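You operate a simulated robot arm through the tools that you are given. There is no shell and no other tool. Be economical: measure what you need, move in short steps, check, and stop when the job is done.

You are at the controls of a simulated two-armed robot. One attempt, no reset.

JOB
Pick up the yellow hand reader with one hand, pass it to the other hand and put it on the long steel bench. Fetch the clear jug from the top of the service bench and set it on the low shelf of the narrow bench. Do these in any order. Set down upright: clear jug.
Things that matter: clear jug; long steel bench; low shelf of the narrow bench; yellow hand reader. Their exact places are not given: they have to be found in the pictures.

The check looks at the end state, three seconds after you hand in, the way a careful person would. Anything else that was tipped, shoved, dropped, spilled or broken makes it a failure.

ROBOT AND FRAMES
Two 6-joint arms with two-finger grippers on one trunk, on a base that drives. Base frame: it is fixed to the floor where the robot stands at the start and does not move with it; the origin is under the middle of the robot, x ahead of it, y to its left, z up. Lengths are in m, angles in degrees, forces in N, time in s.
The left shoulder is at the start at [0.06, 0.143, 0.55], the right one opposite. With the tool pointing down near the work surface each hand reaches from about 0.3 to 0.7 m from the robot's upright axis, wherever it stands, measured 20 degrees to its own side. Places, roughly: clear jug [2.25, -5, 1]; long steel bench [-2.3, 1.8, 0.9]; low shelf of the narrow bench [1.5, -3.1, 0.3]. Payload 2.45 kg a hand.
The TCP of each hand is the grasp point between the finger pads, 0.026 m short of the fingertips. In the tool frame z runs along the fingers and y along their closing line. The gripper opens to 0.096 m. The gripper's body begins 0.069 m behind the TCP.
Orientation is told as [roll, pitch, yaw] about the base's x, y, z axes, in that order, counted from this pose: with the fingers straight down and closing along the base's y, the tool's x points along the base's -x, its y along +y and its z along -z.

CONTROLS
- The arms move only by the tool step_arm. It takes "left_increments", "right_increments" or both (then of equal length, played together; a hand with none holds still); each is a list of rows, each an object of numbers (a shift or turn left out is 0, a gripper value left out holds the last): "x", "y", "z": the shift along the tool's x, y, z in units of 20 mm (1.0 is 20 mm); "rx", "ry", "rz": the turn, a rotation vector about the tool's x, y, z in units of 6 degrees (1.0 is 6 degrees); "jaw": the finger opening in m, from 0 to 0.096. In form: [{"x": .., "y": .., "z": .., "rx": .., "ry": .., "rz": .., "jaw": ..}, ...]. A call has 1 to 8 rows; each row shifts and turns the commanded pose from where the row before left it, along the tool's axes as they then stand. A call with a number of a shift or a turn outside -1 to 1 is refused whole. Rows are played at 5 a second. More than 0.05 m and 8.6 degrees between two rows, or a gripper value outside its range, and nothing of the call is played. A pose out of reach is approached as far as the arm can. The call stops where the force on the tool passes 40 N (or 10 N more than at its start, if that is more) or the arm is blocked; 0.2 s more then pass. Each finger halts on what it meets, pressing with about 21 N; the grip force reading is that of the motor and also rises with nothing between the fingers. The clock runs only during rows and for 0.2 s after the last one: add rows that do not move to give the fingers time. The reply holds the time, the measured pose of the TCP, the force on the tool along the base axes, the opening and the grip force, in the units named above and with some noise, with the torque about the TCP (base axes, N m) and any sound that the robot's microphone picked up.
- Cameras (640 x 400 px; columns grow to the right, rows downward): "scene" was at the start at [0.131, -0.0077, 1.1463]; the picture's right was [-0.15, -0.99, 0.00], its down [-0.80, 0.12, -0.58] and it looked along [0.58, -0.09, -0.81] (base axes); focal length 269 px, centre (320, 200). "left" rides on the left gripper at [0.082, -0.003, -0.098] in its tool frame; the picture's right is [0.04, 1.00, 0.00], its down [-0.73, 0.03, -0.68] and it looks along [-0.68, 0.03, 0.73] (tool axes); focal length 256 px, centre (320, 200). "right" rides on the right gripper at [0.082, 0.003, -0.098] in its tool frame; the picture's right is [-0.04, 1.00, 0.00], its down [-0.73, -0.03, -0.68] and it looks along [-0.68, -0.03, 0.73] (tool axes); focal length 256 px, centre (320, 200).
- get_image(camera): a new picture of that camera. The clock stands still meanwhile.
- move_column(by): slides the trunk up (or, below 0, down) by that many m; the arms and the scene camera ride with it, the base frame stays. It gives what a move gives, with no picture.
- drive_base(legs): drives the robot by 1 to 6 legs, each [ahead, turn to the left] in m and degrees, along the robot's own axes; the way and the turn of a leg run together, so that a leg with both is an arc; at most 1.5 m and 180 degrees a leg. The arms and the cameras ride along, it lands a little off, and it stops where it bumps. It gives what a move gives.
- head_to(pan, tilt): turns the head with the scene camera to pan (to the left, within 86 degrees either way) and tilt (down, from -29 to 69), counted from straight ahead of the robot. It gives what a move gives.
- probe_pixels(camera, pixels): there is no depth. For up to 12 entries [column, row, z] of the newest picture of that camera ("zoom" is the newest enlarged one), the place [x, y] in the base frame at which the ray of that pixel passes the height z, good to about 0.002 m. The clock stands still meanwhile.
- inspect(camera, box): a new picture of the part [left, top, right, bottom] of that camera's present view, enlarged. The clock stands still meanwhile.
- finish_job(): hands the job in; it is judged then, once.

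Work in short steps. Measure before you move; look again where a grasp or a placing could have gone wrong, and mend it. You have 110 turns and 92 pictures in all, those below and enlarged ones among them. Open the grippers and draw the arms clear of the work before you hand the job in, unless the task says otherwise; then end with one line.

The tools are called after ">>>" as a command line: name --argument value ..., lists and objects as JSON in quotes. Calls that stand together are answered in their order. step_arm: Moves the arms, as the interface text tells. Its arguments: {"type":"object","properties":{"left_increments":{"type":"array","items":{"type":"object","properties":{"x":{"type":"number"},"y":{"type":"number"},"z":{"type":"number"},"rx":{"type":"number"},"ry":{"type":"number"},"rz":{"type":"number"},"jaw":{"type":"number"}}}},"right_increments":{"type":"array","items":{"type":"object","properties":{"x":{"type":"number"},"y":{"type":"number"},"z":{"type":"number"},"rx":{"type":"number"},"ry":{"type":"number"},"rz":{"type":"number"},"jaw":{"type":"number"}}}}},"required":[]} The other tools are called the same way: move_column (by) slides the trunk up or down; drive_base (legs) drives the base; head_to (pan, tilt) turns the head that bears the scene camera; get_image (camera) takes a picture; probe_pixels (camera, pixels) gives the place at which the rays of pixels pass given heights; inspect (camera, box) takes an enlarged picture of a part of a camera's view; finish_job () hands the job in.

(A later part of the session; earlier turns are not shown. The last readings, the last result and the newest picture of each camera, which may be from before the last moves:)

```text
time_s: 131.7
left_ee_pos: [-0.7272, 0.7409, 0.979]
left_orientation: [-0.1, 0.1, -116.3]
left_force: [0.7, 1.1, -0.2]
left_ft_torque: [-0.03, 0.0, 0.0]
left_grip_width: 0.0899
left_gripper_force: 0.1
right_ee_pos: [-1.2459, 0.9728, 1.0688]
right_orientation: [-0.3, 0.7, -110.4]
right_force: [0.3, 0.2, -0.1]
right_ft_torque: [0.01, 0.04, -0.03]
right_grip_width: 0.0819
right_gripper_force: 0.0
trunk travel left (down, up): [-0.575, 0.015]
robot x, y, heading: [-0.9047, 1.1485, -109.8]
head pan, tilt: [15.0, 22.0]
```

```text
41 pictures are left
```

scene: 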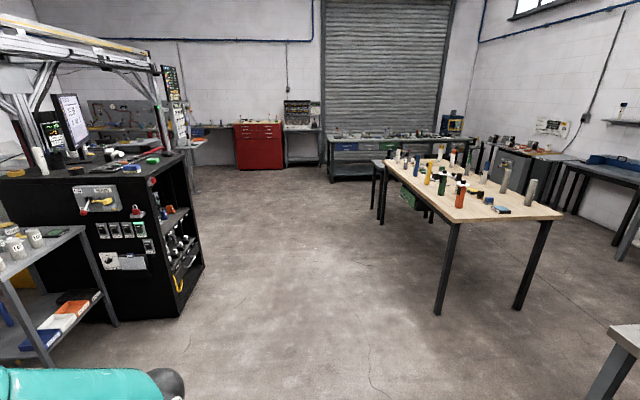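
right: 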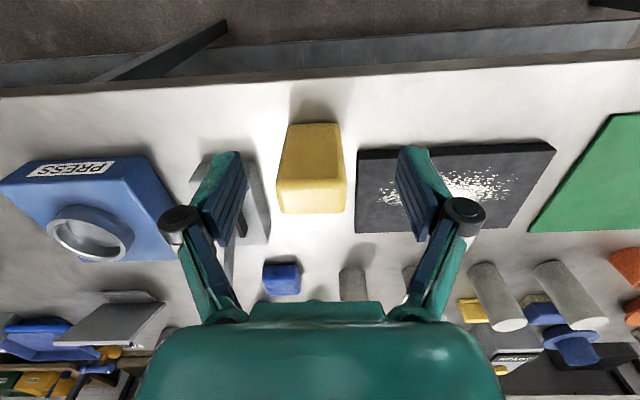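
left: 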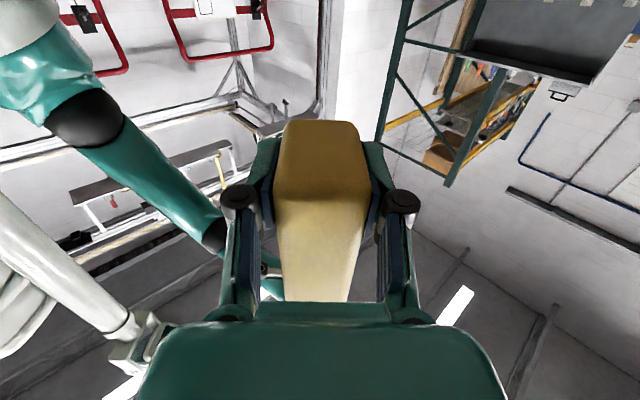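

The way ahead is open (the "block" seems only a turn stop). I probe floor points to lay out the corridor: machine corner, wood-table leg, far furniture.

>>> probe_pixels --camera "scene" --pixels '[[182, 316, 0.0], [204, 266, 0.0], [437, 314, 0.0], [382, 222, 0.0], [238, 168, 0.0], [283, 167, 0.0], [195, 192, 0.0], [332, 183, 0.0], [320, 250, 0.0]]'

>>> inspect --camera "scene" --box '[60, 80, 340, 255]'

```text
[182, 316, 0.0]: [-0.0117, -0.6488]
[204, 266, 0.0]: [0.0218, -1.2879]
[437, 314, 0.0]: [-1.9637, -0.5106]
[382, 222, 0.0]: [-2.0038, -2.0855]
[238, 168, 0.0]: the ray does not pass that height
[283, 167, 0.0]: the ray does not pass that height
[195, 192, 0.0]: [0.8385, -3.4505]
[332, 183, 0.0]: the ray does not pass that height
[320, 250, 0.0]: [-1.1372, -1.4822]
```

```text
2.29 times, centred on (200, 168) of scene
```

zoom: 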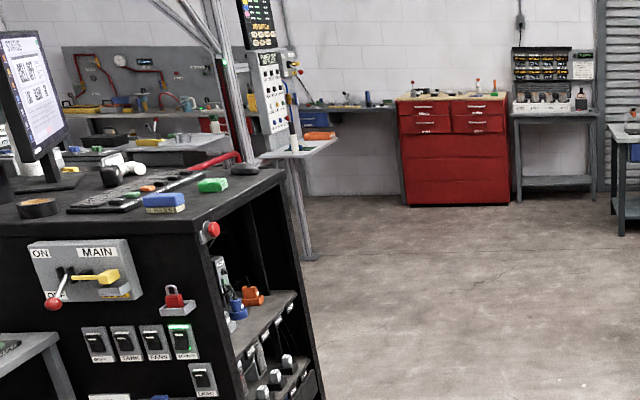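

Corridor x from −1.9 to 0 is clear. I turn left 20° and drive 3 m along −y, then look left.

>>> drive_base --legs '[[0, 20], [1.5, 0], [1.5, 0]]'

>>> head_to --pan 55 --tilt 22

>>> get_image --camera "scene"

```text
time_s: 147.5
left_ee_pos: [-0.5723, -2.1482, 0.979]
left_orientation: [0.0, 0.1, -96.5]
left_force: [-0.9, -0.1, 0.0]
left_ft_torque: [0.03, 0.02, -0.05]
left_grip_width: 0.09
left_gripper_force: 0.1
right_ee_pos: [-1.1393, -2.1051, 1.0685]
right_orientation: [-0.2, 0.7, -90.6]
right_force: [-0.1, -0.4, -0.3]
right_ft_torque: [0.0, -0.06, 0.0]
right_grip_width: 0.0821
right_gripper_force: 0.1
trunk travel left (down, up): [-0.575, 0.015]
robot x, y, heading: [-0.879, -1.8226, -90.0]
head pan, tilt: [15.0, 22.0]
```

```text
time_s: 148.6
left_ee_pos: [-0.5726, -2.1473, 0.9802]
left_orientation: [0.0, 0.2, -96.5]
left_force: [0.0, -0.3, -0.5]
left_ft_torque: [0.03, -0.02, 0.0]
left_grip_width: 0.0902
left_gripper_force: 0.1
right_ee_pos: [-1.1399, -2.1061, 1.0685]
right_orientation: [-0.2, 0.7, -90.7]
right_force: [-0.4, -0.5, 1.1]
right_ft_torque: [-0.01, -0.02, -0.03]
right_grip_width: 0.0817
right_gripper_force: 0.0
trunk travel left (down, up): [-0.575, 0.015]
robot x, y, heading: [-0.8801, -1.8215, -89.9]
head pan, tilt: [55.0, 22.0]
```

```text
39 pictures are left
```

scene: 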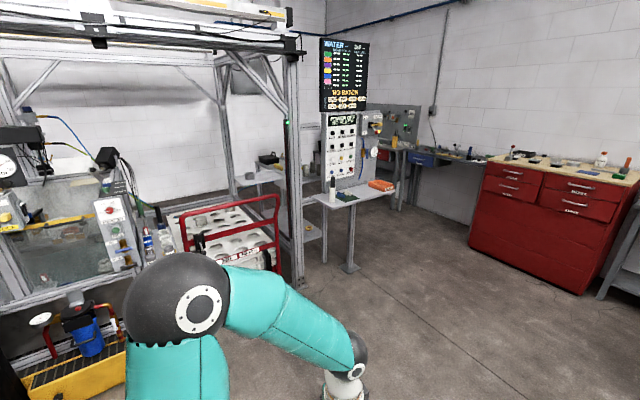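

I zoom in around where the narrow bench and service bench should be.

>>> inspect --camera "scene" --box '[220, 90, 540, 290]'

>>> probe_pixels --camera "scene" --pixels '[[348, 268, 0.0], [300, 280, 0.0], [470, 247, 0.0], [585, 293, 0.0], [395, 205, 0.0]]'

```text
2.00 times, centred on (380, 190) of scene
```

zoom: 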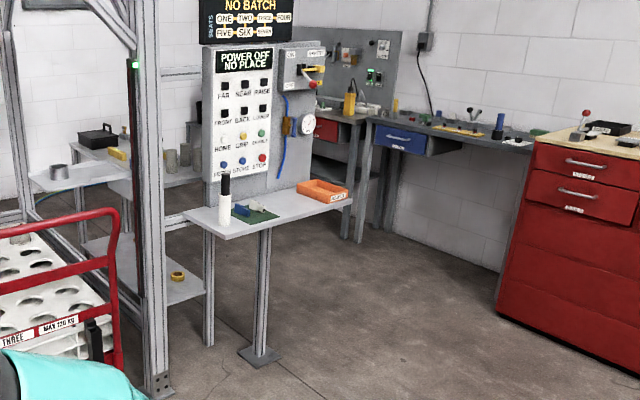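

```text
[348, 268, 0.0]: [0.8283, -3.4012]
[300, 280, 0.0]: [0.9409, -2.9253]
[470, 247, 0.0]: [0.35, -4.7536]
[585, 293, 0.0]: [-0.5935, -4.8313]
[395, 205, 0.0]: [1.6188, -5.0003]
```

The narrow bench (low shelf with a yellow roll) stands behind the control desk, and the service bench along the far wall beyond it. I drive around the desk: turn left 15°, 2.1 m ahead, then turn left ~60° in small legs and look.

>>> drive_base --legs '[[0, 15], [1.1, 0], [1.0, 0], [0, 30], [0, 30]]'

>>> head_to --pan 0 --tilt 20

>>> get_image --camera "scene"

```text
time_s: 163.5
left_ee_pos: [0.0524, -3.6565, 0.9802]
left_orientation: [0.0, 0.1, -21.5]
left_force: [0.5, -0.4, 0.1]
left_ft_torque: [0.01, 0.01, 0.03]
left_grip_width: 0.09
left_gripper_force: 0.1
right_ee_pos: [-0.1364, -4.1947, 1.0689]
right_orientation: [-0.1, 0.6, -15.6]
right_force: [1.0, 0.4, 1.3]
right_ft_torque: [0.02, 0.03, 0.01]
right_grip_width: 0.0821
right_gripper_force: 0.0
trunk travel left (down, up): [-0.575, 0.015]
robot x, y, heading: [-0.3473, -3.9001, -14.9]
head pan, tilt: [55.0, 22.0]
```

```text
time_s: 164.8
left_ee_pos: [0.0515, -3.6576, 0.9809]
left_orientation: [0.0, 0.1, -21.5]
left_force: [-0.8, 0.2, -0.2]
left_ft_torque: [-0.01, 0.0, 0.01]
left_grip_width: 0.09
left_gripper_force: 0.0
right_ee_pos: [-0.1371, -4.195, 1.0698]
right_orientation: [-0.1, 0.7, -15.6]
right_force: [0.2, 0.5, -0.1]
right_ft_torque: [0.01, 0.01, 0.0]
right_grip_width: 0.082
right_gripper_force: 0.1
trunk travel left (down, up): [-0.575, 0.015]
robot x, y, heading: [-0.3476, -3.9041, -14.7]
head pan, tilt: [0.0, 20.0]
```

```text
37 pictures are left
```

scene: 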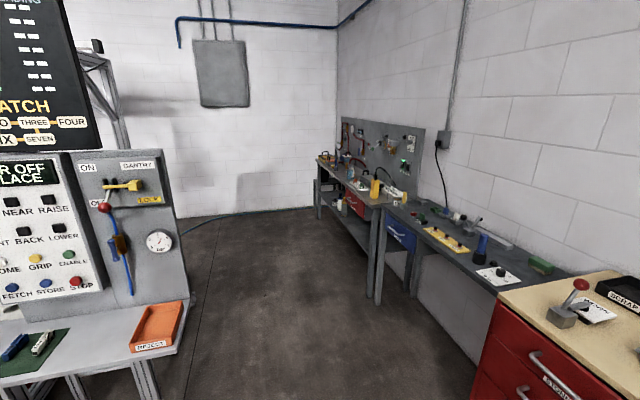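

The service bench with the grey back panel is ahead (345–400,160–220). I probe the aisle: desk edge, bench front edges and legs.

>>> probe_pixels --camera "scene" --pixels '[[188, 300, 0.85], [176, 350, 0.85], [374, 303, 0.0], [317, 216, 0.0], [378, 202, 0.9], [318, 165, 0.9], [500, 292, 0.9], [408, 290, 0.0], [467, 398, 0.1], [212, 215, 0.0]]'

>>> inspect --camera "scene" --box '[290, 100, 482, 220]'

```text
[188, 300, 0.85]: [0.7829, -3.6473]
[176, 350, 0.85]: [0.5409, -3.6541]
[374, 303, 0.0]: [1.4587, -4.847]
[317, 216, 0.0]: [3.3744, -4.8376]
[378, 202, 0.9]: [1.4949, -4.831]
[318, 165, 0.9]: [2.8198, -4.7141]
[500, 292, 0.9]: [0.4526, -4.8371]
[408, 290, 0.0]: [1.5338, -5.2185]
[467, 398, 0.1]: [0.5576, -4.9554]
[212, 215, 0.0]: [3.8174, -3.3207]
```

```text
3.33 times, centred on (386, 160) of scene
```

zoom: 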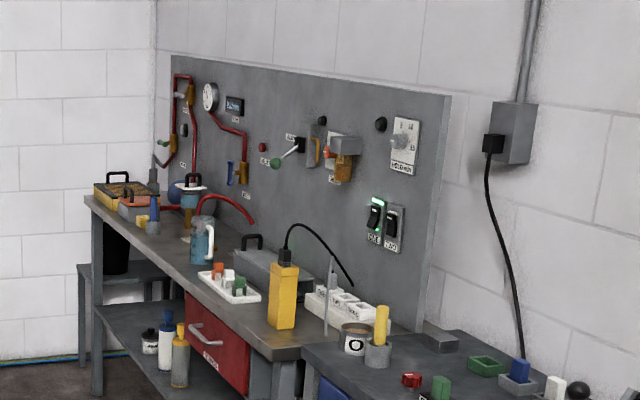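

The jug (clear with handle) stands at zoom (203,245) near the front of the service bench, edge y≈−4.8. I drive through the aisle on y≈−4.2: turn right 15°, 0.95 m, turn left 31°, then 0.9 m, and check.

>>> drive_base --legs '[[0, -15], [0.95, 0], [0, 31], [0.9, 0]]'

>>> head_to --pan -35 --tilt 32

>>> get_image --camera "scene"

>>> head_to --pan 60 --tilt 38

>>> get_image --camera "scene"

```text
time_s: 176.9
left_ee_pos: [1.6991, -3.9934, 0.9804]
left_orientation: [-0.1, 0.1, -4.8]
left_force: [0.4, 0.0, 0.1]
left_ft_torque: [-0.01, 0.02, -0.01]
left_grip_width: 0.0902
left_gripper_force: 0.1
right_ee_pos: [1.6725, -4.5618, 1.0691]
right_orientation: [-0.1, 0.6, 1.2]
right_force: [-0.1, -0.2, 0.4]
right_ft_torque: [0.0, 0.03, -0.01]
right_grip_width: 0.082
right_gripper_force: 0.1
trunk travel left (down, up): [-0.575, 0.015]
robot x, y, heading: [1.3863, -4.3405, 1.8]
head pan, tilt: [0.0, 20.0]
```

```text
time_s: 177.9
left_ee_pos: [1.6991, -3.9937, 0.9811]
left_orientation: [0.0, 0.1, -4.8]
left_force: [-0.3, 0.6, -0.4]
left_ft_torque: [0.0, -0.02, 0.0]
left_grip_width: 0.0902
left_gripper_force: 0.0
right_ee_pos: [1.6721, -4.5618, 1.0697]
right_orientation: [-0.2, 0.6, 1.0]
right_force: [-0.7, -0.2, 0.2]
right_ft_torque: [0.01, -0.01, 0.0]
right_grip_width: 0.0821
right_gripper_force: 0.0
trunk travel left (down, up): [-0.575, 0.015]
robot x, y, heading: [1.3836, -4.3425, 1.6]
head pan, tilt: [-35.0, 32.0]
```

```text
35 pictures are left
```

scene: 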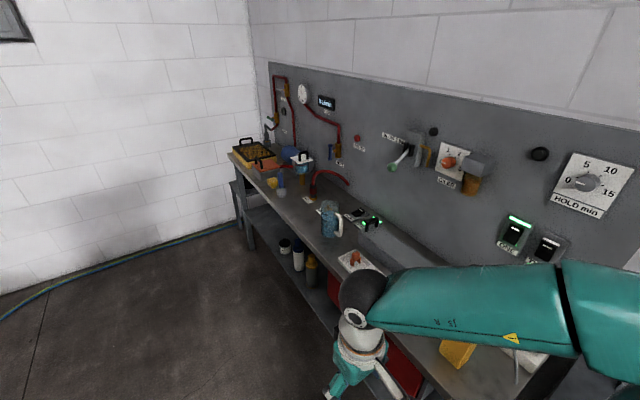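

```text
time_s: 179.6
left_ee_pos: [1.6978, -3.994, 0.9807]
left_orientation: [0.0, 0.2, -4.9]
left_force: [-0.1, -0.5, -0.4]
left_ft_torque: [-0.03, 0.02, 0.0]
left_grip_width: 0.0899
left_gripper_force: 0.0
right_ee_pos: [1.6723, -4.5612, 1.0695]
right_orientation: [-0.3, 0.6, 1.0]
right_force: [0.6, 0.4, 0.6]
right_ft_torque: [-0.02, -0.03, 0.02]
right_grip_width: 0.0821
right_gripper_force: 0.0
trunk travel left (down, up): [-0.575, 0.015]
robot x, y, heading: [1.3852, -4.341, 1.9]
head pan, tilt: [60.0, 38.0]
```

```text
34 pictures are left
```

scene: 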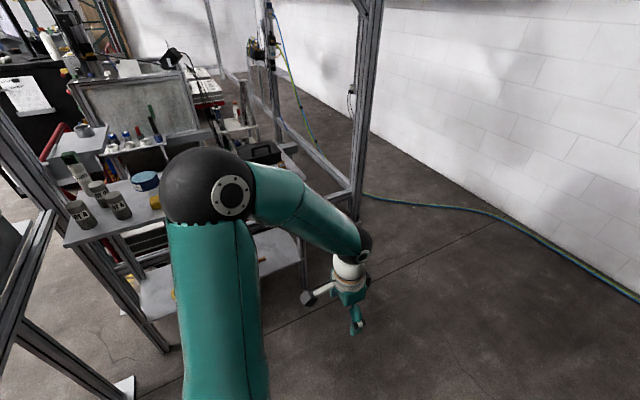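

The narrow bench lies on the left side behind my left arm. I go ahead 0.95 m and turn right in small legs to face the service bench and the jug.

>>> drive_base --legs '[[0.95, -2], [0, -30], [0, -30], [0, -30]]'

>>> head_to --pan 0 --tilt 35

>>> get_image --camera "scene"

```text
time_s: 189.1
left_ee_pos: [2.7229, -4.6031, 0.9817]
left_orientation: [0.1, 0.1, -86.8]
left_force: [0.8, -0.9, 0.8]
left_ft_torque: [0.02, -0.02, 0.03]
left_grip_width: 0.0902
left_gripper_force: 0.1
right_ee_pos: [2.1563, -4.6558, 1.0707]
right_orientation: [0.0, 0.6, -80.8]
right_force: [0.0, 0.6, 0.2]
right_ft_torque: [0.03, -0.04, 0.03]
right_grip_width: 0.082
right_gripper_force: 0.1
trunk travel left (down, up): [-0.575, 0.015]
robot x, y, heading: [2.3673, -4.3306, -80.7]
head pan, tilt: [60.0, 38.0]
stopped in leg 4: the robot was blocked; the commanded pose is now the measured one
```

```text
time_s: 190.4
left_ee_pos: [2.7248, -4.6016, 0.9804]
left_orientation: [0.0, 0.1, -86.7]
left_force: [0.1, 0.5, -0.7]
left_ft_torque: [-0.04, 0.0, -0.02]
left_grip_width: 0.09
left_gripper_force: 0.1
right_ee_pos: [2.1569, -4.6553, 1.0713]
right_orientation: [-0.2, 0.5, -80.9]
right_force: [0.2, -0.6, 0.1]
right_ft_torque: [0.02, -0.02, -0.02]
right_grip_width: 0.0819
right_gripper_force: 0.2
trunk travel left (down, up): [-0.575, 0.015]
robot x, y, heading: [2.3691, -4.3298, -80.7]
head pan, tilt: [0.0, 35.0]
```

```text
33 pictures are left
```

scene: 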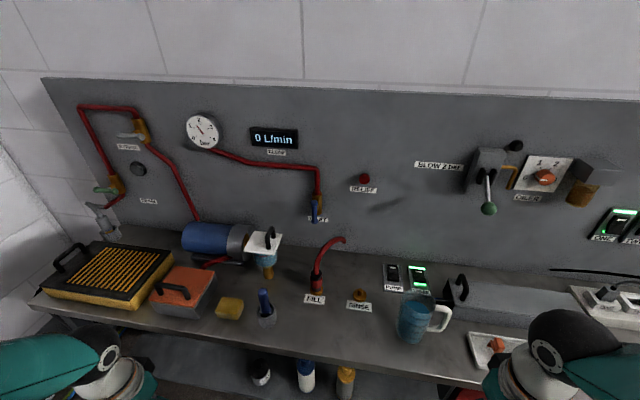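

The jug is at (417,320), handle to the right. I zoom and probe its base.

>>> inspect --camera "scene" --box '[340, 260, 500, 360]'

>>> probe_pixels --camera "scene" --pixels '[[414, 343, 0.9], [398, 336, 0.9], [429, 336, 0.9], [418, 297, 1.03], [399, 302, 1.03], [437, 305, 1.03], [451, 310, 1.0], [400, 366, 0.9], [485, 335, 0.92]]'

```text
4.00 times, centred on (420, 310) of scene
```

zoom: 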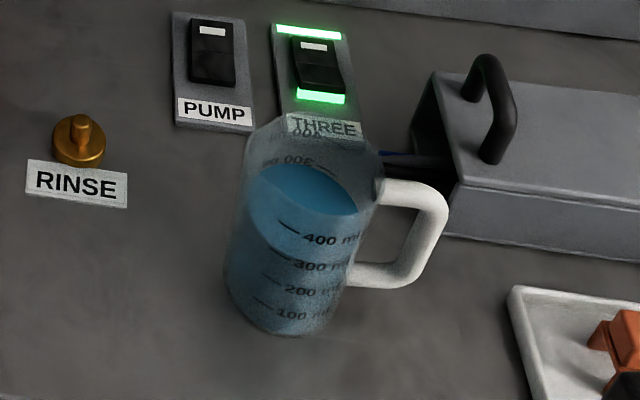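

```text
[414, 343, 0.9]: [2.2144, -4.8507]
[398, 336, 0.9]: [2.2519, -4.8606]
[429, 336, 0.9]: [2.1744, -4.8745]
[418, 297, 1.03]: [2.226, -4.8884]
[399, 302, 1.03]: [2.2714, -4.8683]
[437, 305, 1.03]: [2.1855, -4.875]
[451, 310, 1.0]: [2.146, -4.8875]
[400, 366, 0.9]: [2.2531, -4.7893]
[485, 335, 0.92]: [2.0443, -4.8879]
```

Jug: centre ≈(2.213,−4.893), radius ≈0.041, top ≈1.03, holding liquid, handle toward −x. I plan a grasp from above with fingers front and back: turn the base 10° right, raise the right hand, and turn it about 90°.

>>> drive_base --legs '[[0, -10]]'

>>> step_arm --right_increments '[{"z": -1, "jaw": 0.096}, {"z": -1}, {"z": -1}, {"z": -1}, {"z": -0.6}, {"rz": 1}, {"rz": 1}, {"rz": 1}]'

>>> step_arm --right_increments '[{"rz": 1}, {"rz": 1}, {"rz": 1}, {"rz": 1}, {"rz": 1}, {"rz": 1}, {"rz": 1}, {"rz": 1}]'

>>> step_arm --right_increments '[{"rz": 1}, {"rz": 1}, {"rz": 1}, {"rz": 1}, {}]'

```text
time_s: 191.6
left_ee_pos: [2.6716, -4.6602, 0.9815]
left_orientation: [0.0, -0.1, -96.7]
left_force: [-0.2, 0.9, -1.3]
left_ft_torque: [-0.02, 0.0, 0.0]
left_grip_width: 0.0899
left_gripper_force: 0.0
right_ee_pos: [2.1037, -4.6127, 1.0707]
right_orientation: [-0.2, 0.6, -91.1]
right_force: [-0.5, 0.1, 0.1]
right_ft_torque: [0.01, 0.01, 0.0]
right_grip_width: 0.0821
right_gripper_force: 0.1
trunk travel left (down, up): [-0.575, 0.015]
robot x, y, heading: [2.3735, -4.3322, -91.1]
head pan, tilt: [0.0, 35.0]
```

```text
time_s: 193.3
left_ee_pos: [2.6716, -4.6603, 0.9818]
left_orientation: [0.1, 0.0, -96.8]
left_force: [0.0, -0.2, 0.0]
left_ft_torque: [-0.04, -0.01, 0.0]
left_grip_width: 0.0899
left_gripper_force: 0.0
right_ee_pos: [2.1039, -4.6127, 1.162]
right_orientation: [-0.4, 0.5, -109.0]
right_force: [0.4, 0.0, 0.8]
right_ft_torque: [-0.02, 0.03, 0.01]
right_grip_width: 0.0961
right_gripper_force: 0.0
trunk travel left (down, up): [-0.575, 0.015]
robot x, y, heading: [2.3685, -4.3303, -90.8]
head pan, tilt: [0.0, 35.0]
```

```text
time_s: 195.2
left_ee_pos: [2.6723, -4.6594, 0.9816]
left_orientation: [0.0, -0.1, -96.8]
left_force: [0.8, -0.4, -0.4]
left_ft_torque: [0.03, -0.02, 0.01]
left_grip_width: 0.0901
left_gripper_force: 0.0
right_ee_pos: [2.1031, -4.6135, 1.164]
right_orientation: [-0.6, 0.0, -157.1]
right_force: [0.0, -0.5, 0.2]
right_ft_torque: [-0.03, -0.01, -0.02]
right_grip_width: 0.096
right_gripper_force: 0.0
trunk travel left (down, up): [-0.575, 0.015]
robot x, y, heading: [2.3718, -4.3337, -90.9]
head pan, tilt: [0.0, 35.0]
```

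```text
time_s: 196.3
left_ee_pos: [2.6703, -4.6594, 0.982]
left_orientation: [0.0, 0.1, -96.8]
left_force: [0.3, 0.0, -0.5]
left_ft_torque: [-0.02, 0.01, 0.03]
left_grip_width: 0.09
left_gripper_force: 0.1
right_ee_pos: [2.105, -4.6146, 1.1638]
right_orientation: [-0.6, -0.2, 179.0]
right_force: [-0.7, 0.4, 0.7]
right_ft_torque: [0.0, 0.0, 0.0]
right_grip_width: 0.0958
right_gripper_force: 0.0
trunk travel left (down, up): [-0.575, 0.015]
robot x, y, heading: [2.372, -4.3312, -90.7]
head pan, tilt: [0.0, 35.0]
```

Right hand's closing line is now along world y. I move it over the jug: +0.108 in x and −0.278 in y, at safe height.

>>> step_arm --right_increments '[{"y": 1, "x": 0.7}, {"y": 1, "x": 0.7}, {"y": 1, "x": 0.7}, {"y": 1, "x": 0.7}, {"y": 1, "x": 0.7}, {"y": 1, "x": 0.7}, {"y": 1, "x": 0.7}, {"y": 1, "x": 0.5}]'

>>> step_arm --right_increments '[{"y": 1}, {"y": 1}, {"y": 1}, {"y": 1}, {}]'

>>> get_image --camera "right"

```text
time_s: 198.2
left_ee_pos: [2.6714, -4.6616, 0.9818]
left_orientation: [0.0, 0.1, -96.8]
left_force: [0.8, 0.3, 0.0]
left_ft_torque: [0.0, 0.0, -0.02]
left_grip_width: 0.0901
left_gripper_force: 0.1
right_ee_pos: [2.2116, -4.7766, 1.161]
right_orientation: [-0.6, -0.2, 179.0]
right_force: [0.1, -0.4, 0.2]
right_ft_torque: [0.01, 0.0, 0.02]
right_grip_width: 0.0957
right_gripper_force: 0.0
trunk travel left (down, up): [-0.575, 0.015]
robot x, y, heading: [2.3742, -4.3302, -90.7]
head pan, tilt: [0.0, 35.0]
```

```text
time_s: 199.3
left_ee_pos: [2.6705, -4.6606, 0.9817]
left_orientation: [0.0, 0.0, -96.8]
left_force: [0.1, 0.7, 0.2]
left_ft_torque: [-0.02, -0.03, -0.01]
left_grip_width: 0.09
left_gripper_force: 0.0
right_ee_pos: [2.2083, -4.8566, 1.1616]
right_orientation: [-0.6, -0.3, 179.1]
right_force: [0.9, 0.0, 0.8]
right_ft_torque: [-0.02, 0.0, 0.0]
right_grip_width: 0.0961
right_gripper_force: 0.1
trunk travel left (down, up): [-0.575, 0.015]
robot x, y, heading: [2.3727, -4.3286, -90.7]
head pan, tilt: [0.0, 35.0]
```

```text
31 pictures are left
```

right: 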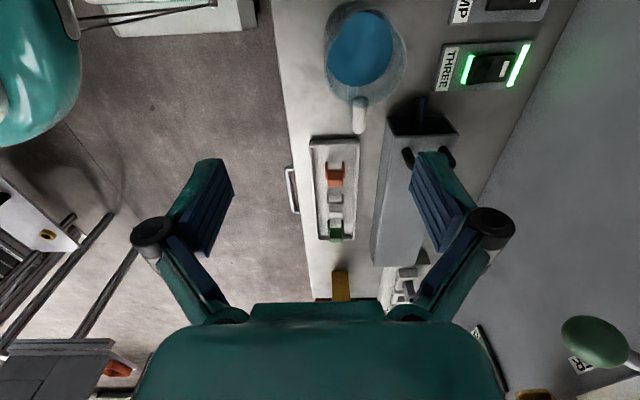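

The jug's rim shows at (326–406, 3–105), handle down in the picture (−x). I zoom for accurate edges.

>>> inspect --camera "right" --box '[270, 0, 462, 120]'

>>> probe_pixels --camera "right" --pixels '[[324, 45, 1.03], [407, 57, 1.03], [365, 105, 1.03], [365, 3, 1.03], [324, 45, 1.0], [407, 57, 1.0], [360, 130, 1.0], [285, 100, 0.9]]'

```text
3.33 times, centred on (366, 60) of right
```

zoom: 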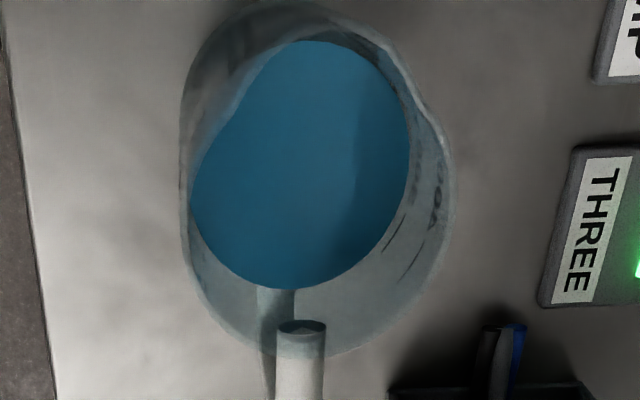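

```text
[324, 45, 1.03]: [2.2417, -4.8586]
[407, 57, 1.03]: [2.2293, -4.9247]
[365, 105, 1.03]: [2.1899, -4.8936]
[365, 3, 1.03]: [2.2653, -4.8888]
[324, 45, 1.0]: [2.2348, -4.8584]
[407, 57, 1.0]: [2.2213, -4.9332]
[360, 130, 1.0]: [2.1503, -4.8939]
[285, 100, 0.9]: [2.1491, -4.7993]
```

Centre y≈−4.893, x≈2.213, diameter ≈0.078. I align and descend partway to z≈1.08, then check.

>>> step_arm --right_increments '[{"y": 0.9, "x": 0.25}, {"y": 0.9}, {"z": 1}, {"z": 1}, {"z": 1}, {"z": 1}, {}]'

>>> get_image --camera "right"

```text
time_s: 200.9
left_ee_pos: [2.671, -4.6597, 0.9828]
left_orientation: [0.0, 0.1, -96.9]
left_force: [0.1, -0.5, 0.0]
left_ft_torque: [0.01, 0.0, -0.02]
left_grip_width: 0.0902
left_gripper_force: 0.0
right_ee_pos: [2.2117, -4.892, 1.0814]
right_orientation: [-0.6, -0.2, 179.0]
right_force: [-0.7, -0.2, -0.1]
right_ft_torque: [0.01, 0.01, 0.01]
right_grip_width: 0.096
right_gripper_force: 0.0
trunk travel left (down, up): [-0.575, 0.015]
robot x, y, heading: [2.3703, -4.3311, -91.2]
head pan, tilt: [0.0, 35.0]
```

```text
29 pictures are left
```

right: 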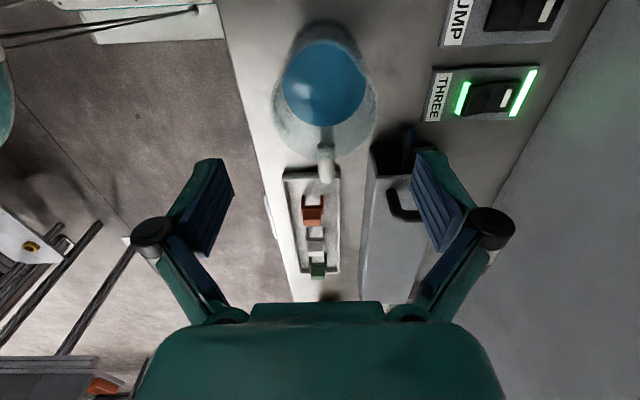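

Rim appears centred at ≈(326,105), suggesting rim height ≈0.99. I verify via probing edges at that height.

>>> probe_pixels --camera "right" --pixels '[[273, 108, 0.99], [378, 108, 0.99], [326, 157, 0.99], [326, 20, 0.89], [326, 180, 0.97], [340, 50, 0.99]]'

>>> inspect --camera "right" --box '[230, 0, 422, 200]'

```text
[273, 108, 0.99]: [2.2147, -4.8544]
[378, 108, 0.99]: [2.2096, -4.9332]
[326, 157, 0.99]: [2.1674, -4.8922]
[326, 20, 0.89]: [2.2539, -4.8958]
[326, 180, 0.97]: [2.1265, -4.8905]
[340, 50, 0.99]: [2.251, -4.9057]
```

```text
2.00 times, centred on (326, 100) of right
```

zoom: 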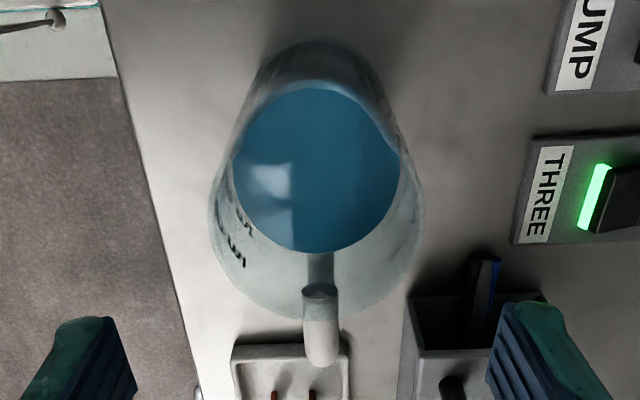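

Aligned within ~2 mm. I descend to z≈0.97 with open fingers.

>>> step_arm --right_increments '[{"z": 1}, {"z": 1}, {"z": 1}, {"z": 1}, {"z": 0.8}, {"z": 0.7}, {}]'

>>> get_image --camera "right"

```text
time_s: 202.6
left_ee_pos: [2.6708, -4.6602, 0.9828]
left_orientation: [0.0, 0.1, -96.8]
left_force: [-1.3, 0.3, 0.1]
left_ft_torque: [0.01, 0.01, -0.01]
left_grip_width: 0.0902
left_gripper_force: 0.0
right_ee_pos: [2.2097, -4.8909, 0.9689]
right_orientation: [-0.5, -0.2, 179.0]
right_force: [-0.7, 0.9, 0.2]
right_ft_torque: [0.0, -0.02, 0.0]
right_grip_width: 0.0959
right_gripper_force: 0.0
trunk travel left (down, up): [-0.575, 0.015]
robot x, y, heading: [2.3725, -4.3303, -90.9]
head pan, tilt: [0.0, 35.0]
```

```text
27 pictures are left
```

right: 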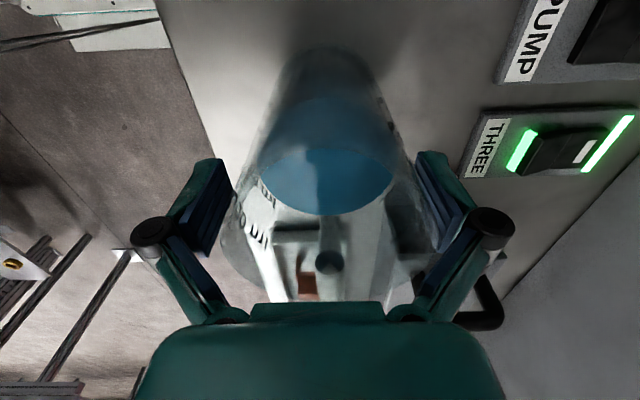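

The jug sits between the fingers. I close slowly.

>>> step_arm --right_increments '[{"jaw": 0.086}, {"jaw": 0.08}, {"jaw": 0.07}, {"jaw": 0.06}, {}, {}, {}]'

>>> step_arm --right_increments '[{"z": -0.4}, {"z": -0.4}, {"z": -0.4}, {}, {}]'

>>> get_image --camera "right"

```text
time_s: 204.2
left_ee_pos: [2.6704, -4.6604, 0.9821]
left_orientation: [0.0, 0.1, -96.9]
left_force: [0.4, -0.4, -0.1]
left_ft_torque: [-0.03, 0.0, -0.03]
left_grip_width: 0.0899
left_gripper_force: 0.1
right_ee_pos: [2.2111, -4.8913, 0.9707]
right_orientation: [-0.4, -0.2, 179.0]
right_force: [-1.2, -5.8, 16.3]
right_ft_torque: [0.06, -0.09, -0.02]
right_grip_width: 0.0755
right_gripper_force: 20.8
trunk travel left (down, up): [-0.575, 0.015]
robot x, y, heading: [2.3684, -4.3341, -90.7]
head pan, tilt: [0.0, 35.0]
```

```text
time_s: 205.3
left_ee_pos: [2.6715, -4.6602, 0.9816]
left_orientation: [-0.1, 0.3, -96.8]
left_force: [0.1, -0.1, 0.0]
left_ft_torque: [-0.01, 0.03, -0.02]
left_grip_width: 0.0901
left_gripper_force: 0.0
right_ee_pos: [2.212, -4.8911, 0.9929]
right_orientation: [-0.6, -0.3, 179.0]
right_force: [0.7, 0.0, -3.1]
right_ft_torque: [0.02, -0.04, 0.0]
right_grip_width: 0.0682
right_gripper_force: 21.1
trunk travel left (down, up): [-0.575, 0.015]
robot x, y, heading: [2.3725, -4.3304, -90.7]
head pan, tilt: [0.0, 35.0]
```

```text
26 pictures are left
```

right: 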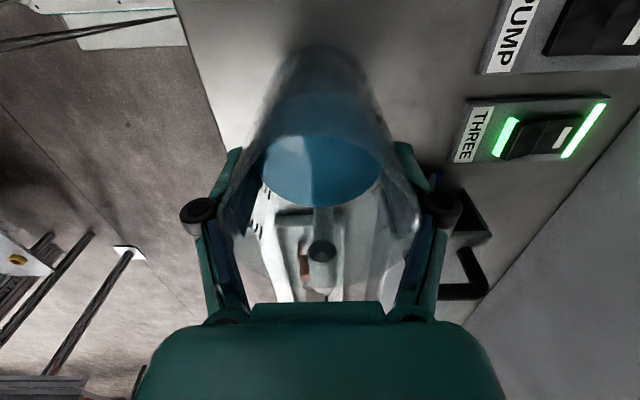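

The opening shrank from 0.0755 to 0.0682 during the lift, so I check whether the jug really lifted.

>>> inspect --camera "scene" --box '[300, 240, 540, 390]'

```text
2.67 times, centred on (420, 315) of scene
```

zoom: 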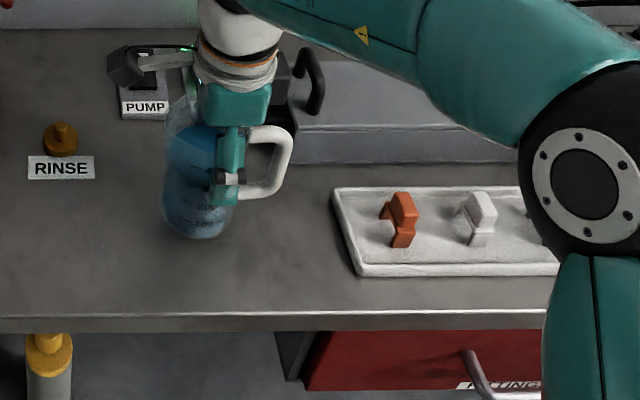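

The jug appears to have risen with the hand. I lift further and watch whether the width stays stable.

>>> step_arm --right_increments '[{"z": -0.5}, {"z": -0.5}, {"z": -0.5}, {"z": -0.5}, {}, {}, {}]'

>>> get_image --camera "right"

>>> inspect --camera "scene" --box '[300, 240, 540, 390]'

```text
time_s: 206.9
left_ee_pos: [2.6705, -4.6601, 0.9826]
left_orientation: [-0.1, 0.1, -96.8]
left_force: [0.0, -0.1, 0.1]
left_ft_torque: [0.0, -0.01, 0.03]
left_grip_width: 0.0899
left_gripper_force: 0.0
right_ee_pos: [2.2098, -4.8899, 1.034]
right_orientation: [-0.5, -0.2, 179.1]
right_force: [-0.1, 0.3, -2.5]
right_ft_torque: [-0.01, 0.0, 0.0]
right_grip_width: 0.0682
right_gripper_force: 20.8
trunk travel left (down, up): [-0.575, 0.015]
robot x, y, heading: [2.3712, -4.3303, -90.7]
head pan, tilt: [0.0, 35.0]
```

```text
24 pictures are left
```

right: 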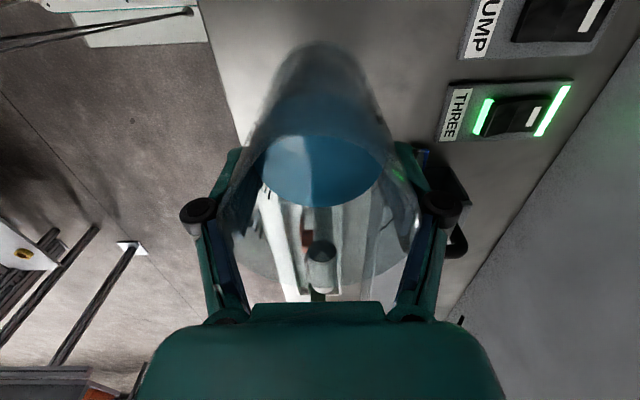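

```text
2.67 times, centred on (420, 315) of scene
```

zoom: 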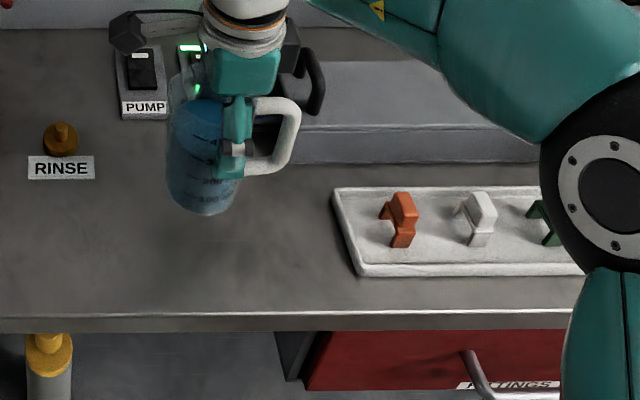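

Jug held steadily (0.0682 m, upright). I raise it a bit more and draw it slowly back off the bench toward the robot.

>>> step_arm --right_increments '[{"z": -0.7}, {"z": -0.7}, {"y": -0.8}, {"y": -0.8}, {"y": -0.8}, {"y": -0.8}, {"y": -0.8}, {"y": -0.8}]'

>>> step_arm --right_increments '[{"y": -0.8}, {"y": -0.8}, {"y": -0.8}, {"y": -0.8}, {"y": -0.8}, {"y": -0.8}, {"y": -0.8}, {"y": -0.8}]'

>>> drive_base --legs '[[-0.12, 0], [0, -30], [0, -30], [0, -28]]'

>>> head_to --pan -55 --tilt 40

>>> get_image --camera "scene"

```text
time_s: 208.8
left_ee_pos: [2.6717, -4.6598, 0.9839]
left_orientation: [-0.1, 0.0, -96.7]
left_force: [0.5, 0.4, 0.2]
left_ft_torque: [-0.04, 0.01, 0.01]
left_grip_width: 0.0904
left_gripper_force: 0.1
right_ee_pos: [2.2148, -4.7955, 1.0633]
right_orientation: [-0.5, -0.2, 179.1]
right_force: [-0.2, 0.0, -2.6]
right_ft_torque: [-0.04, -0.03, -0.01]
right_grip_width: 0.0683
right_gripper_force: 21.2
trunk travel left (down, up): [-0.575, 0.015]
robot x, y, heading: [2.3695, -4.3317, -90.7]
head pan, tilt: [0.0, 35.0]
```

```text
time_s: 210.6
left_ee_pos: [2.6705, -4.6596, 0.9825]
left_orientation: [0.0, -0.1, -96.9]
left_force: [-0.2, 0.9, -0.3]
left_ft_torque: [-0.01, 0.01, 0.04]
left_grip_width: 0.0903
left_gripper_force: 0.0
right_ee_pos: [2.2149, -4.667, 1.0637]
right_orientation: [-0.5, -0.2, 179.0]
right_force: [0.2, 1.1, -2.2]
right_ft_torque: [-0.01, -0.01, 0.01]
right_grip_width: 0.0683
right_gripper_force: 21.1
trunk travel left (down, up): [-0.575, 0.015]
robot x, y, heading: [2.3698, -4.3334, -91.1]
head pan, tilt: [0.0, 35.0]
```

```text
time_s: 215.7
left_ee_pos: [2.1992, -4.6179, 0.9833]
left_orientation: [0.1, 0.0, -162.0]
left_force: [-0.6, 0.0, -0.4]
left_ft_torque: [-0.04, -0.01, 0.02]
left_grip_width: 0.0903
left_gripper_force: 0.1
right_ee_pos: [2.0019, -4.2083, 1.0639]
right_orientation: [-0.7, -0.2, 114.1]
right_force: [0.4, 0.4, -2.8]
right_ft_torque: [-0.08, -0.02, 0.0]
right_grip_width: 0.0681
right_gripper_force: 20.8
trunk travel left (down, up): [-0.575, 0.015]
robot x, y, heading: [2.389, -4.2369, -156.0]
head pan, tilt: [0.0, 35.0]
stopped in leg 4: the robot was blocked; the commanded pose is now the measured one
```

```text
time_s: 216.9
left_ee_pos: [2.2017, -4.6207, 0.9833]
left_orientation: [-0.1, 0.2, -161.9]
left_force: [-0.2, -0.2, -0.3]
left_ft_torque: [0.0, 0.02, 0.0]
left_grip_width: 0.0902
left_gripper_force: 0.1
right_ee_pos: [2.0027, -4.2091, 1.0639]
right_orientation: [-0.5, -0.3, 114.1]
right_force: [-0.4, -0.7, -3.3]
right_ft_torque: [-0.06, -0.03, -0.01]
right_grip_width: 0.0681
right_gripper_force: 21.0
trunk travel left (down, up): [-0.575, 0.015]
robot x, y, heading: [2.3898, -4.2402, -155.5]
head pan, tilt: [-55.0, 40.0]
```

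```text
22 pictures are left
```

scene: 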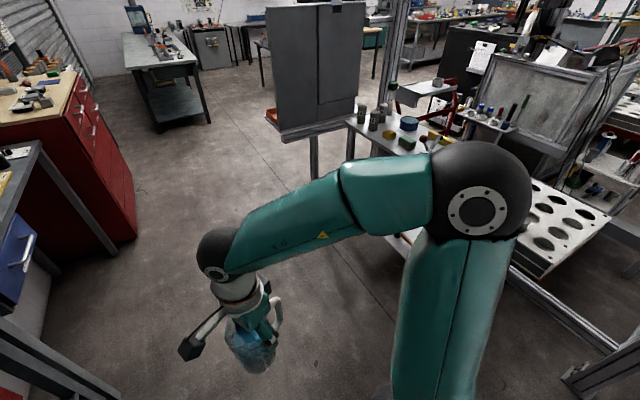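

The narrow bench (top with cylinders at (390,125)) is to the right, hidden by my arm. I turn right further and look with the head.

>>> drive_base --legs '[[0, -30], [0, -20]]'

>>> head_to --pan 8 --tilt 38

>>> get_image --camera "scene"

```text
time_s: 220.2
left_ee_pos: [1.9794, -4.3423, 0.9829]
left_orientation: [0.0, 0.0, 148.2]
left_force: [-0.6, -0.2, -0.1]
left_ft_torque: [0.0, 0.01, 0.03]
left_grip_width: 0.0897
left_gripper_force: 0.0
right_ee_pos: [2.1652, -3.9269, 1.0647]
right_orientation: [-0.6, -0.2, 64.1]
right_force: [-0.1, -0.6, -3.1]
right_ft_torque: [-0.05, 0.03, 0.01]
right_grip_width: 0.0684
right_gripper_force: 21.7
trunk travel left (down, up): [-0.575, 0.015]
robot x, y, heading: [2.3771, -4.2639, 154.0]
head pan, tilt: [-55.0, 40.0]
```

```text
time_s: 221.5
left_ee_pos: [1.9786, -4.3434, 0.9837]
left_orientation: [-0.1, 0.0, 148.3]
left_force: [-0.5, -1.1, 0.0]
left_ft_torque: [0.01, 0.02, 0.02]
left_grip_width: 0.09
left_gripper_force: 0.0
right_ee_pos: [2.1646, -3.9262, 1.0655]
right_orientation: [-0.6, -0.2, 64.1]
right_force: [-0.2, 0.9, -3.1]
right_ft_torque: [-0.07, -0.01, 0.0]
right_grip_width: 0.0684
right_gripper_force: 20.9
trunk travel left (down, up): [-0.575, 0.015]
robot x, y, heading: [2.3779, -4.267, 153.7]
head pan, tilt: [8.0, 38.0]
```

```text
21 pictures are left
```

scene: 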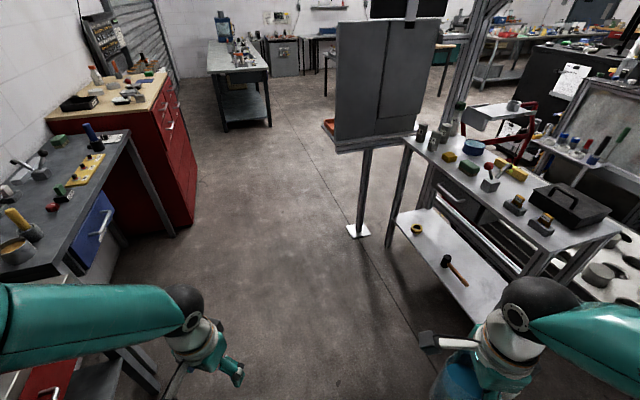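

Clear view now: narrow bench with its low shelf (400–510, 210–320) holding a tape (415,230) and a hammer (455,270). I probe edges of shelf and top.

>>> probe_pixels --camera "scene" --pixels '[[397, 213, 0.3], [388, 247, 0.3], [470, 322, 0.3], [415, 230, 0.3], [445, 260, 0.3], [468, 285, 0.3], [404, 141, 0.85], [546, 262, 0.85], [387, 247, 0.0], [500, 310, 0.3], [490, 265, 0.3], [620, 230, 0.85]]'

>>> inspect --camera "scene" --box '[350, 120, 640, 400]'

```text
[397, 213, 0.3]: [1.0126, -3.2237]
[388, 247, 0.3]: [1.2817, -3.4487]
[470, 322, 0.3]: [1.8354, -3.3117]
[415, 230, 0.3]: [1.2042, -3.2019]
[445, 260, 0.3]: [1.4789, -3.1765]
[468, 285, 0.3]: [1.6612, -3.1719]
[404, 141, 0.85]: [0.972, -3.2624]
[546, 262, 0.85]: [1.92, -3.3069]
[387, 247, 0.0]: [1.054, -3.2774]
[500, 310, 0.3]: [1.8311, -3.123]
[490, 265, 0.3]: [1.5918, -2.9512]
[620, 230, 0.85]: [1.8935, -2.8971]
```

```text
1.43 times, centred on (495, 260) of scene
```

zoom: 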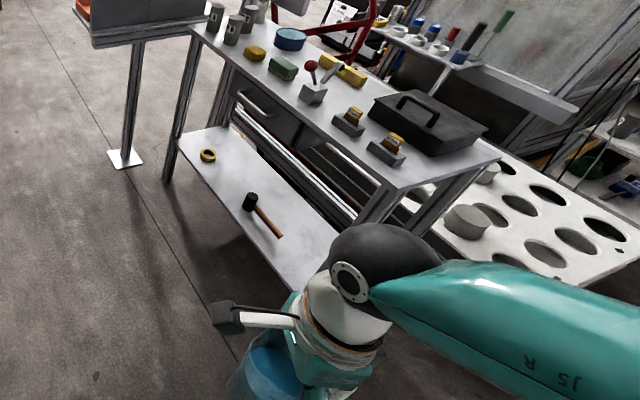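

Shelf front edge y≈−3.30, x 1.0–1.9; hammer ends x≈1.66, tape at 1.2. Free spot: x≈1.78, y≈−3.2. I drive 0.93 m along the heading, then turn right ~64° to face the bench.

>>> drive_base --legs '[[0.93, 0], [0, -22], [0, -22], [0, -20]]'

>>> head_to --pan -15 --tilt 50

>>> get_image --camera "scene"

```text
time_s: 230.3
left_ee_pos: [1.298, -3.541, 0.9842]
left_orientation: [0.1, 0.1, 85.6]
left_force: [0.7, 0.1, 1.4]
left_ft_torque: [-0.01, 0.06, -0.05]
left_grip_width: 0.09
left_gripper_force: 0.0
right_ee_pos: [1.753, -3.5149, 1.0649]
right_orientation: [-0.8, 0.0, 1.5]
right_force: [0.8, 0.0, -3.9]
right_ft_torque: [0.02, 0.03, -0.01]
right_grip_width: 0.0685
right_gripper_force: 20.8
trunk travel left (down, up): [-0.575, 0.015]
robot x, y, heading: [1.5132, -3.8586, 91.1]
head pan, tilt: [8.0, 38.0]
stopped in leg 4: the robot was blocked; the commanded pose is now the measured one
```

```text
time_s: 231.2
left_ee_pos: [1.2949, -3.541, 0.9841]
left_orientation: [-0.1, 0.0, 85.6]
left_force: [0.2, -0.4, 0.0]
left_ft_torque: [0.03, -0.02, -0.03]
left_grip_width: 0.0899
left_gripper_force: 0.0
right_ee_pos: [1.7511, -3.5151, 1.0659]
right_orientation: [-0.6, -0.3, 1.7]
right_force: [0.5, 0.2, -2.0]
right_ft_torque: [-0.02, 0.04, 0.02]
right_grip_width: 0.0684
right_gripper_force: 21.0
trunk travel left (down, up): [-0.575, 0.015]
robot x, y, heading: [1.5134, -3.8617, 91.2]
head pan, tilt: [-15.0, 50.0]
```

```text
19 pictures are left
```

scene: 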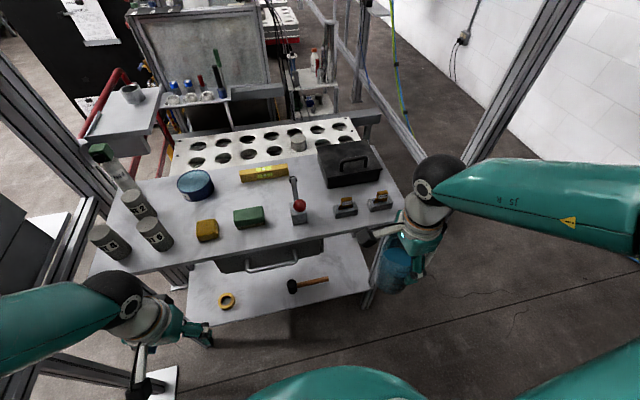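

From here the shelf's right end is at px (370,292), left of the jug. I re-probe the bench and shelf.

>>> probe_pixels --camera "scene" --pixels '[[370, 293, 0.3], [192, 325, 0.3], [227, 300, 0.3], [290, 288, 0.3], [328, 279, 0.3], [350, 270, 0.3], [358, 232, 0.3], [399, 218, 0.85], [92, 275, 0.85], [362, 308, 0.0], [340, 300, 0.3], [300, 268, 0.65]]'

>>> inspect --camera "scene" --box '[170, 200, 420, 356]'

```text
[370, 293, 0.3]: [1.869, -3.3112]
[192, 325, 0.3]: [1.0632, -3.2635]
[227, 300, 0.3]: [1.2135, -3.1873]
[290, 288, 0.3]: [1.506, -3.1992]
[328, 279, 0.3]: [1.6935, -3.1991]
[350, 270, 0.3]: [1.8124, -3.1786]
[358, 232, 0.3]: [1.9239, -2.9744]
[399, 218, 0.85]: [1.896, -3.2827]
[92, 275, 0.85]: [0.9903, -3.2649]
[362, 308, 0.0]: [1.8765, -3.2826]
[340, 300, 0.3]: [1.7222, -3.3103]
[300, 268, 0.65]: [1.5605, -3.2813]
```

```text
2.56 times, centred on (295, 278) of scene
```

zoom: 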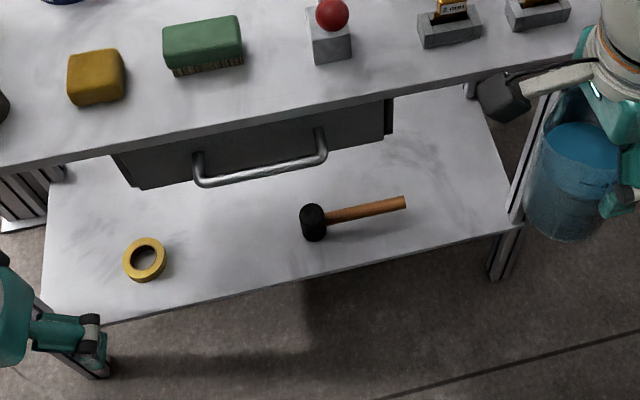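

Free spot: x≈1.785, y≈−3.19 (hammer ends at 1.70, leg at 1.88). I retract the left hand slightly and lower the trunk while still well in front of the bench.

>>> step_arm --left_increments '[{"x": 1}, {"x": 1}, {}]'

>>> move_column --by -0.3

>>> move_column --by -0.27

>>> get_image --camera "right"

```text
time_s: 232.0
left_ee_pos: [1.2935, -3.579, 0.983]
left_orientation: [0.0, -0.1, 85.6]
left_force: [-0.9, -0.6, 0.5]
left_ft_torque: [0.01, -0.02, -0.01]
left_grip_width: 0.0899
left_gripper_force: 0.0
right_ee_pos: [1.7513, -3.5148, 1.066]
right_orientation: [-0.6, -0.2, 1.7]
right_force: [-0.4, -0.1, -3.0]
right_ft_torque: [0.01, -0.01, -0.05]
right_grip_width: 0.068
right_gripper_force: 20.8
trunk travel left (down, up): [-0.575, 0.015]
robot x, y, heading: [1.5091, -3.8599, 91.4]
head pan, tilt: [-15.0, 50.0]
```

```text
time_s: 235.0
left_ee_pos: [1.2928, -3.5798, 0.6837]
left_orientation: [0.1, 0.0, 85.7]
left_force: [0.7, 0.0, -0.1]
left_ft_torque: [-0.02, 0.01, 0.02]
left_grip_width: 0.0899
left_gripper_force: 0.1
right_ee_pos: [1.7504, -3.5158, 0.7662]
right_orientation: [-0.6, -0.2, 1.7]
right_force: [-0.8, -0.9, -3.5]
right_ft_torque: [0.0, 0.01, 0.0]
right_grip_width: 0.0683
right_gripper_force: 20.5
trunk travel left (down, up): [-0.275, 0.315]
robot x, y, heading: [1.5126, -3.8627, 91.3]
head pan, tilt: [-15.0, 50.0]
```

```text
time_s: 237.7
left_ee_pos: [1.2936, -3.5797, 0.414]
left_orientation: [0.0, 0.0, 85.7]
left_force: [0.0, 0.1, -0.3]
left_ft_torque: [-0.02, 0.01, 0.0]
left_grip_width: 0.0901
left_gripper_force: 0.0
right_ee_pos: [1.7508, -3.5151, 0.4958]
right_orientation: [-0.6, -0.3, 1.7]
right_force: [0.7, 0.8, -3.1]
right_ft_torque: [0.03, 0.02, -0.04]
right_grip_width: 0.0683
right_gripper_force: 20.4
trunk travel left (down, up): [-0.005, 0.585]
robot x, y, heading: [1.514, -3.8599, 91.4]
head pan, tilt: [-15.0, 50.0]
```

```text
17 pictures are left
```

right: 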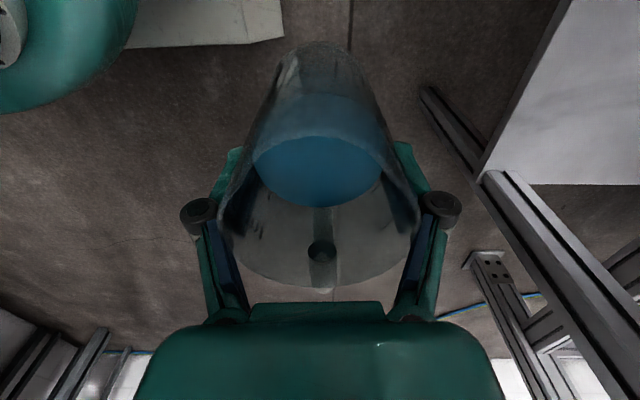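

Trunk low, jug at z≈0.42 base. I drive ahead 0.13 m slowly.

>>> drive_base --legs '[[0.13, 0]]'

>>> get_image --camera "scene"

```text
time_s: 239.0
left_ee_pos: [1.2888, -3.4479, 0.4141]
left_orientation: [0.0, 0.0, 85.7]
left_force: [0.2, 0.1, -0.7]
left_ft_torque: [0.01, 0.02, -0.04]
left_grip_width: 0.09
left_gripper_force: 0.1
right_ee_pos: [1.7467, -3.382, 0.4948]
right_orientation: [-0.5, -0.2, 1.7]
right_force: [0.0, 0.4, -2.3]
right_ft_torque: [0.0, 0.02, -0.03]
right_grip_width: 0.0685
right_gripper_force: 20.7
trunk travel left (down, up): [-0.005, 0.585]
robot x, y, heading: [1.5103, -3.7251, 91.5]
head pan, tilt: [-15.0, 50.0]
```

```text
16 pictures are left
```

scene: 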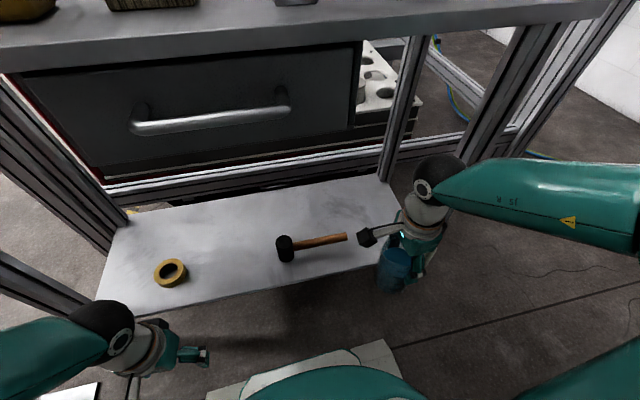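

Good view under the top. The forearm must stay clear of the front-right leg, so I aim for x≈1.76, y≈−3.225, near the shelf's front. I advance 0.1 m and check.

>>> step_arm --right_increments '[{"y": 0.8, "x": -0.4}, {"y": 0.8}, {"y": 0.8}, {"y": 0.8}, {"y": 0.8}, {"y": 0.8}, {}]'

>>> get_image --camera "scene"

```text
time_s: 240.6
left_ee_pos: [1.2886, -3.448, 0.4137]
left_orientation: [0.0, 0.0, 85.7]
left_force: [0.0, -0.3, -0.8]
left_ft_torque: [-0.01, 0.04, -0.01]
left_grip_width: 0.09
left_gripper_force: 0.0
right_ee_pos: [1.7527, -3.2858, 0.4971]
right_orientation: [-0.7, -0.2, 1.7]
right_force: [-0.6, 0.1, -2.8]
right_ft_torque: [0.0, 0.04, -0.02]
right_grip_width: 0.0684
right_gripper_force: 20.8
trunk travel left (down, up): [-0.005, 0.585]
robot x, y, heading: [1.5056, -3.7286, 91.5]
head pan, tilt: [-15.0, 50.0]
```

```text
15 pictures are left
```

scene: 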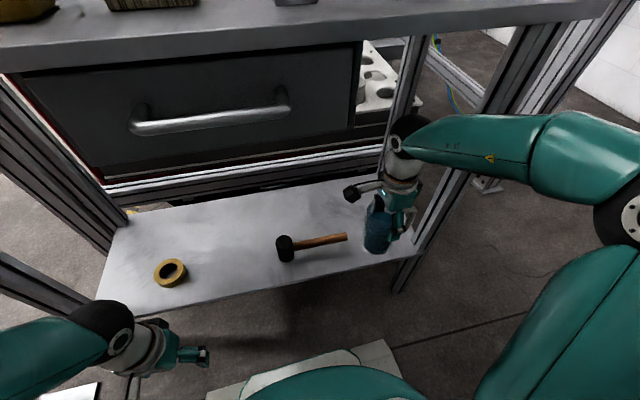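

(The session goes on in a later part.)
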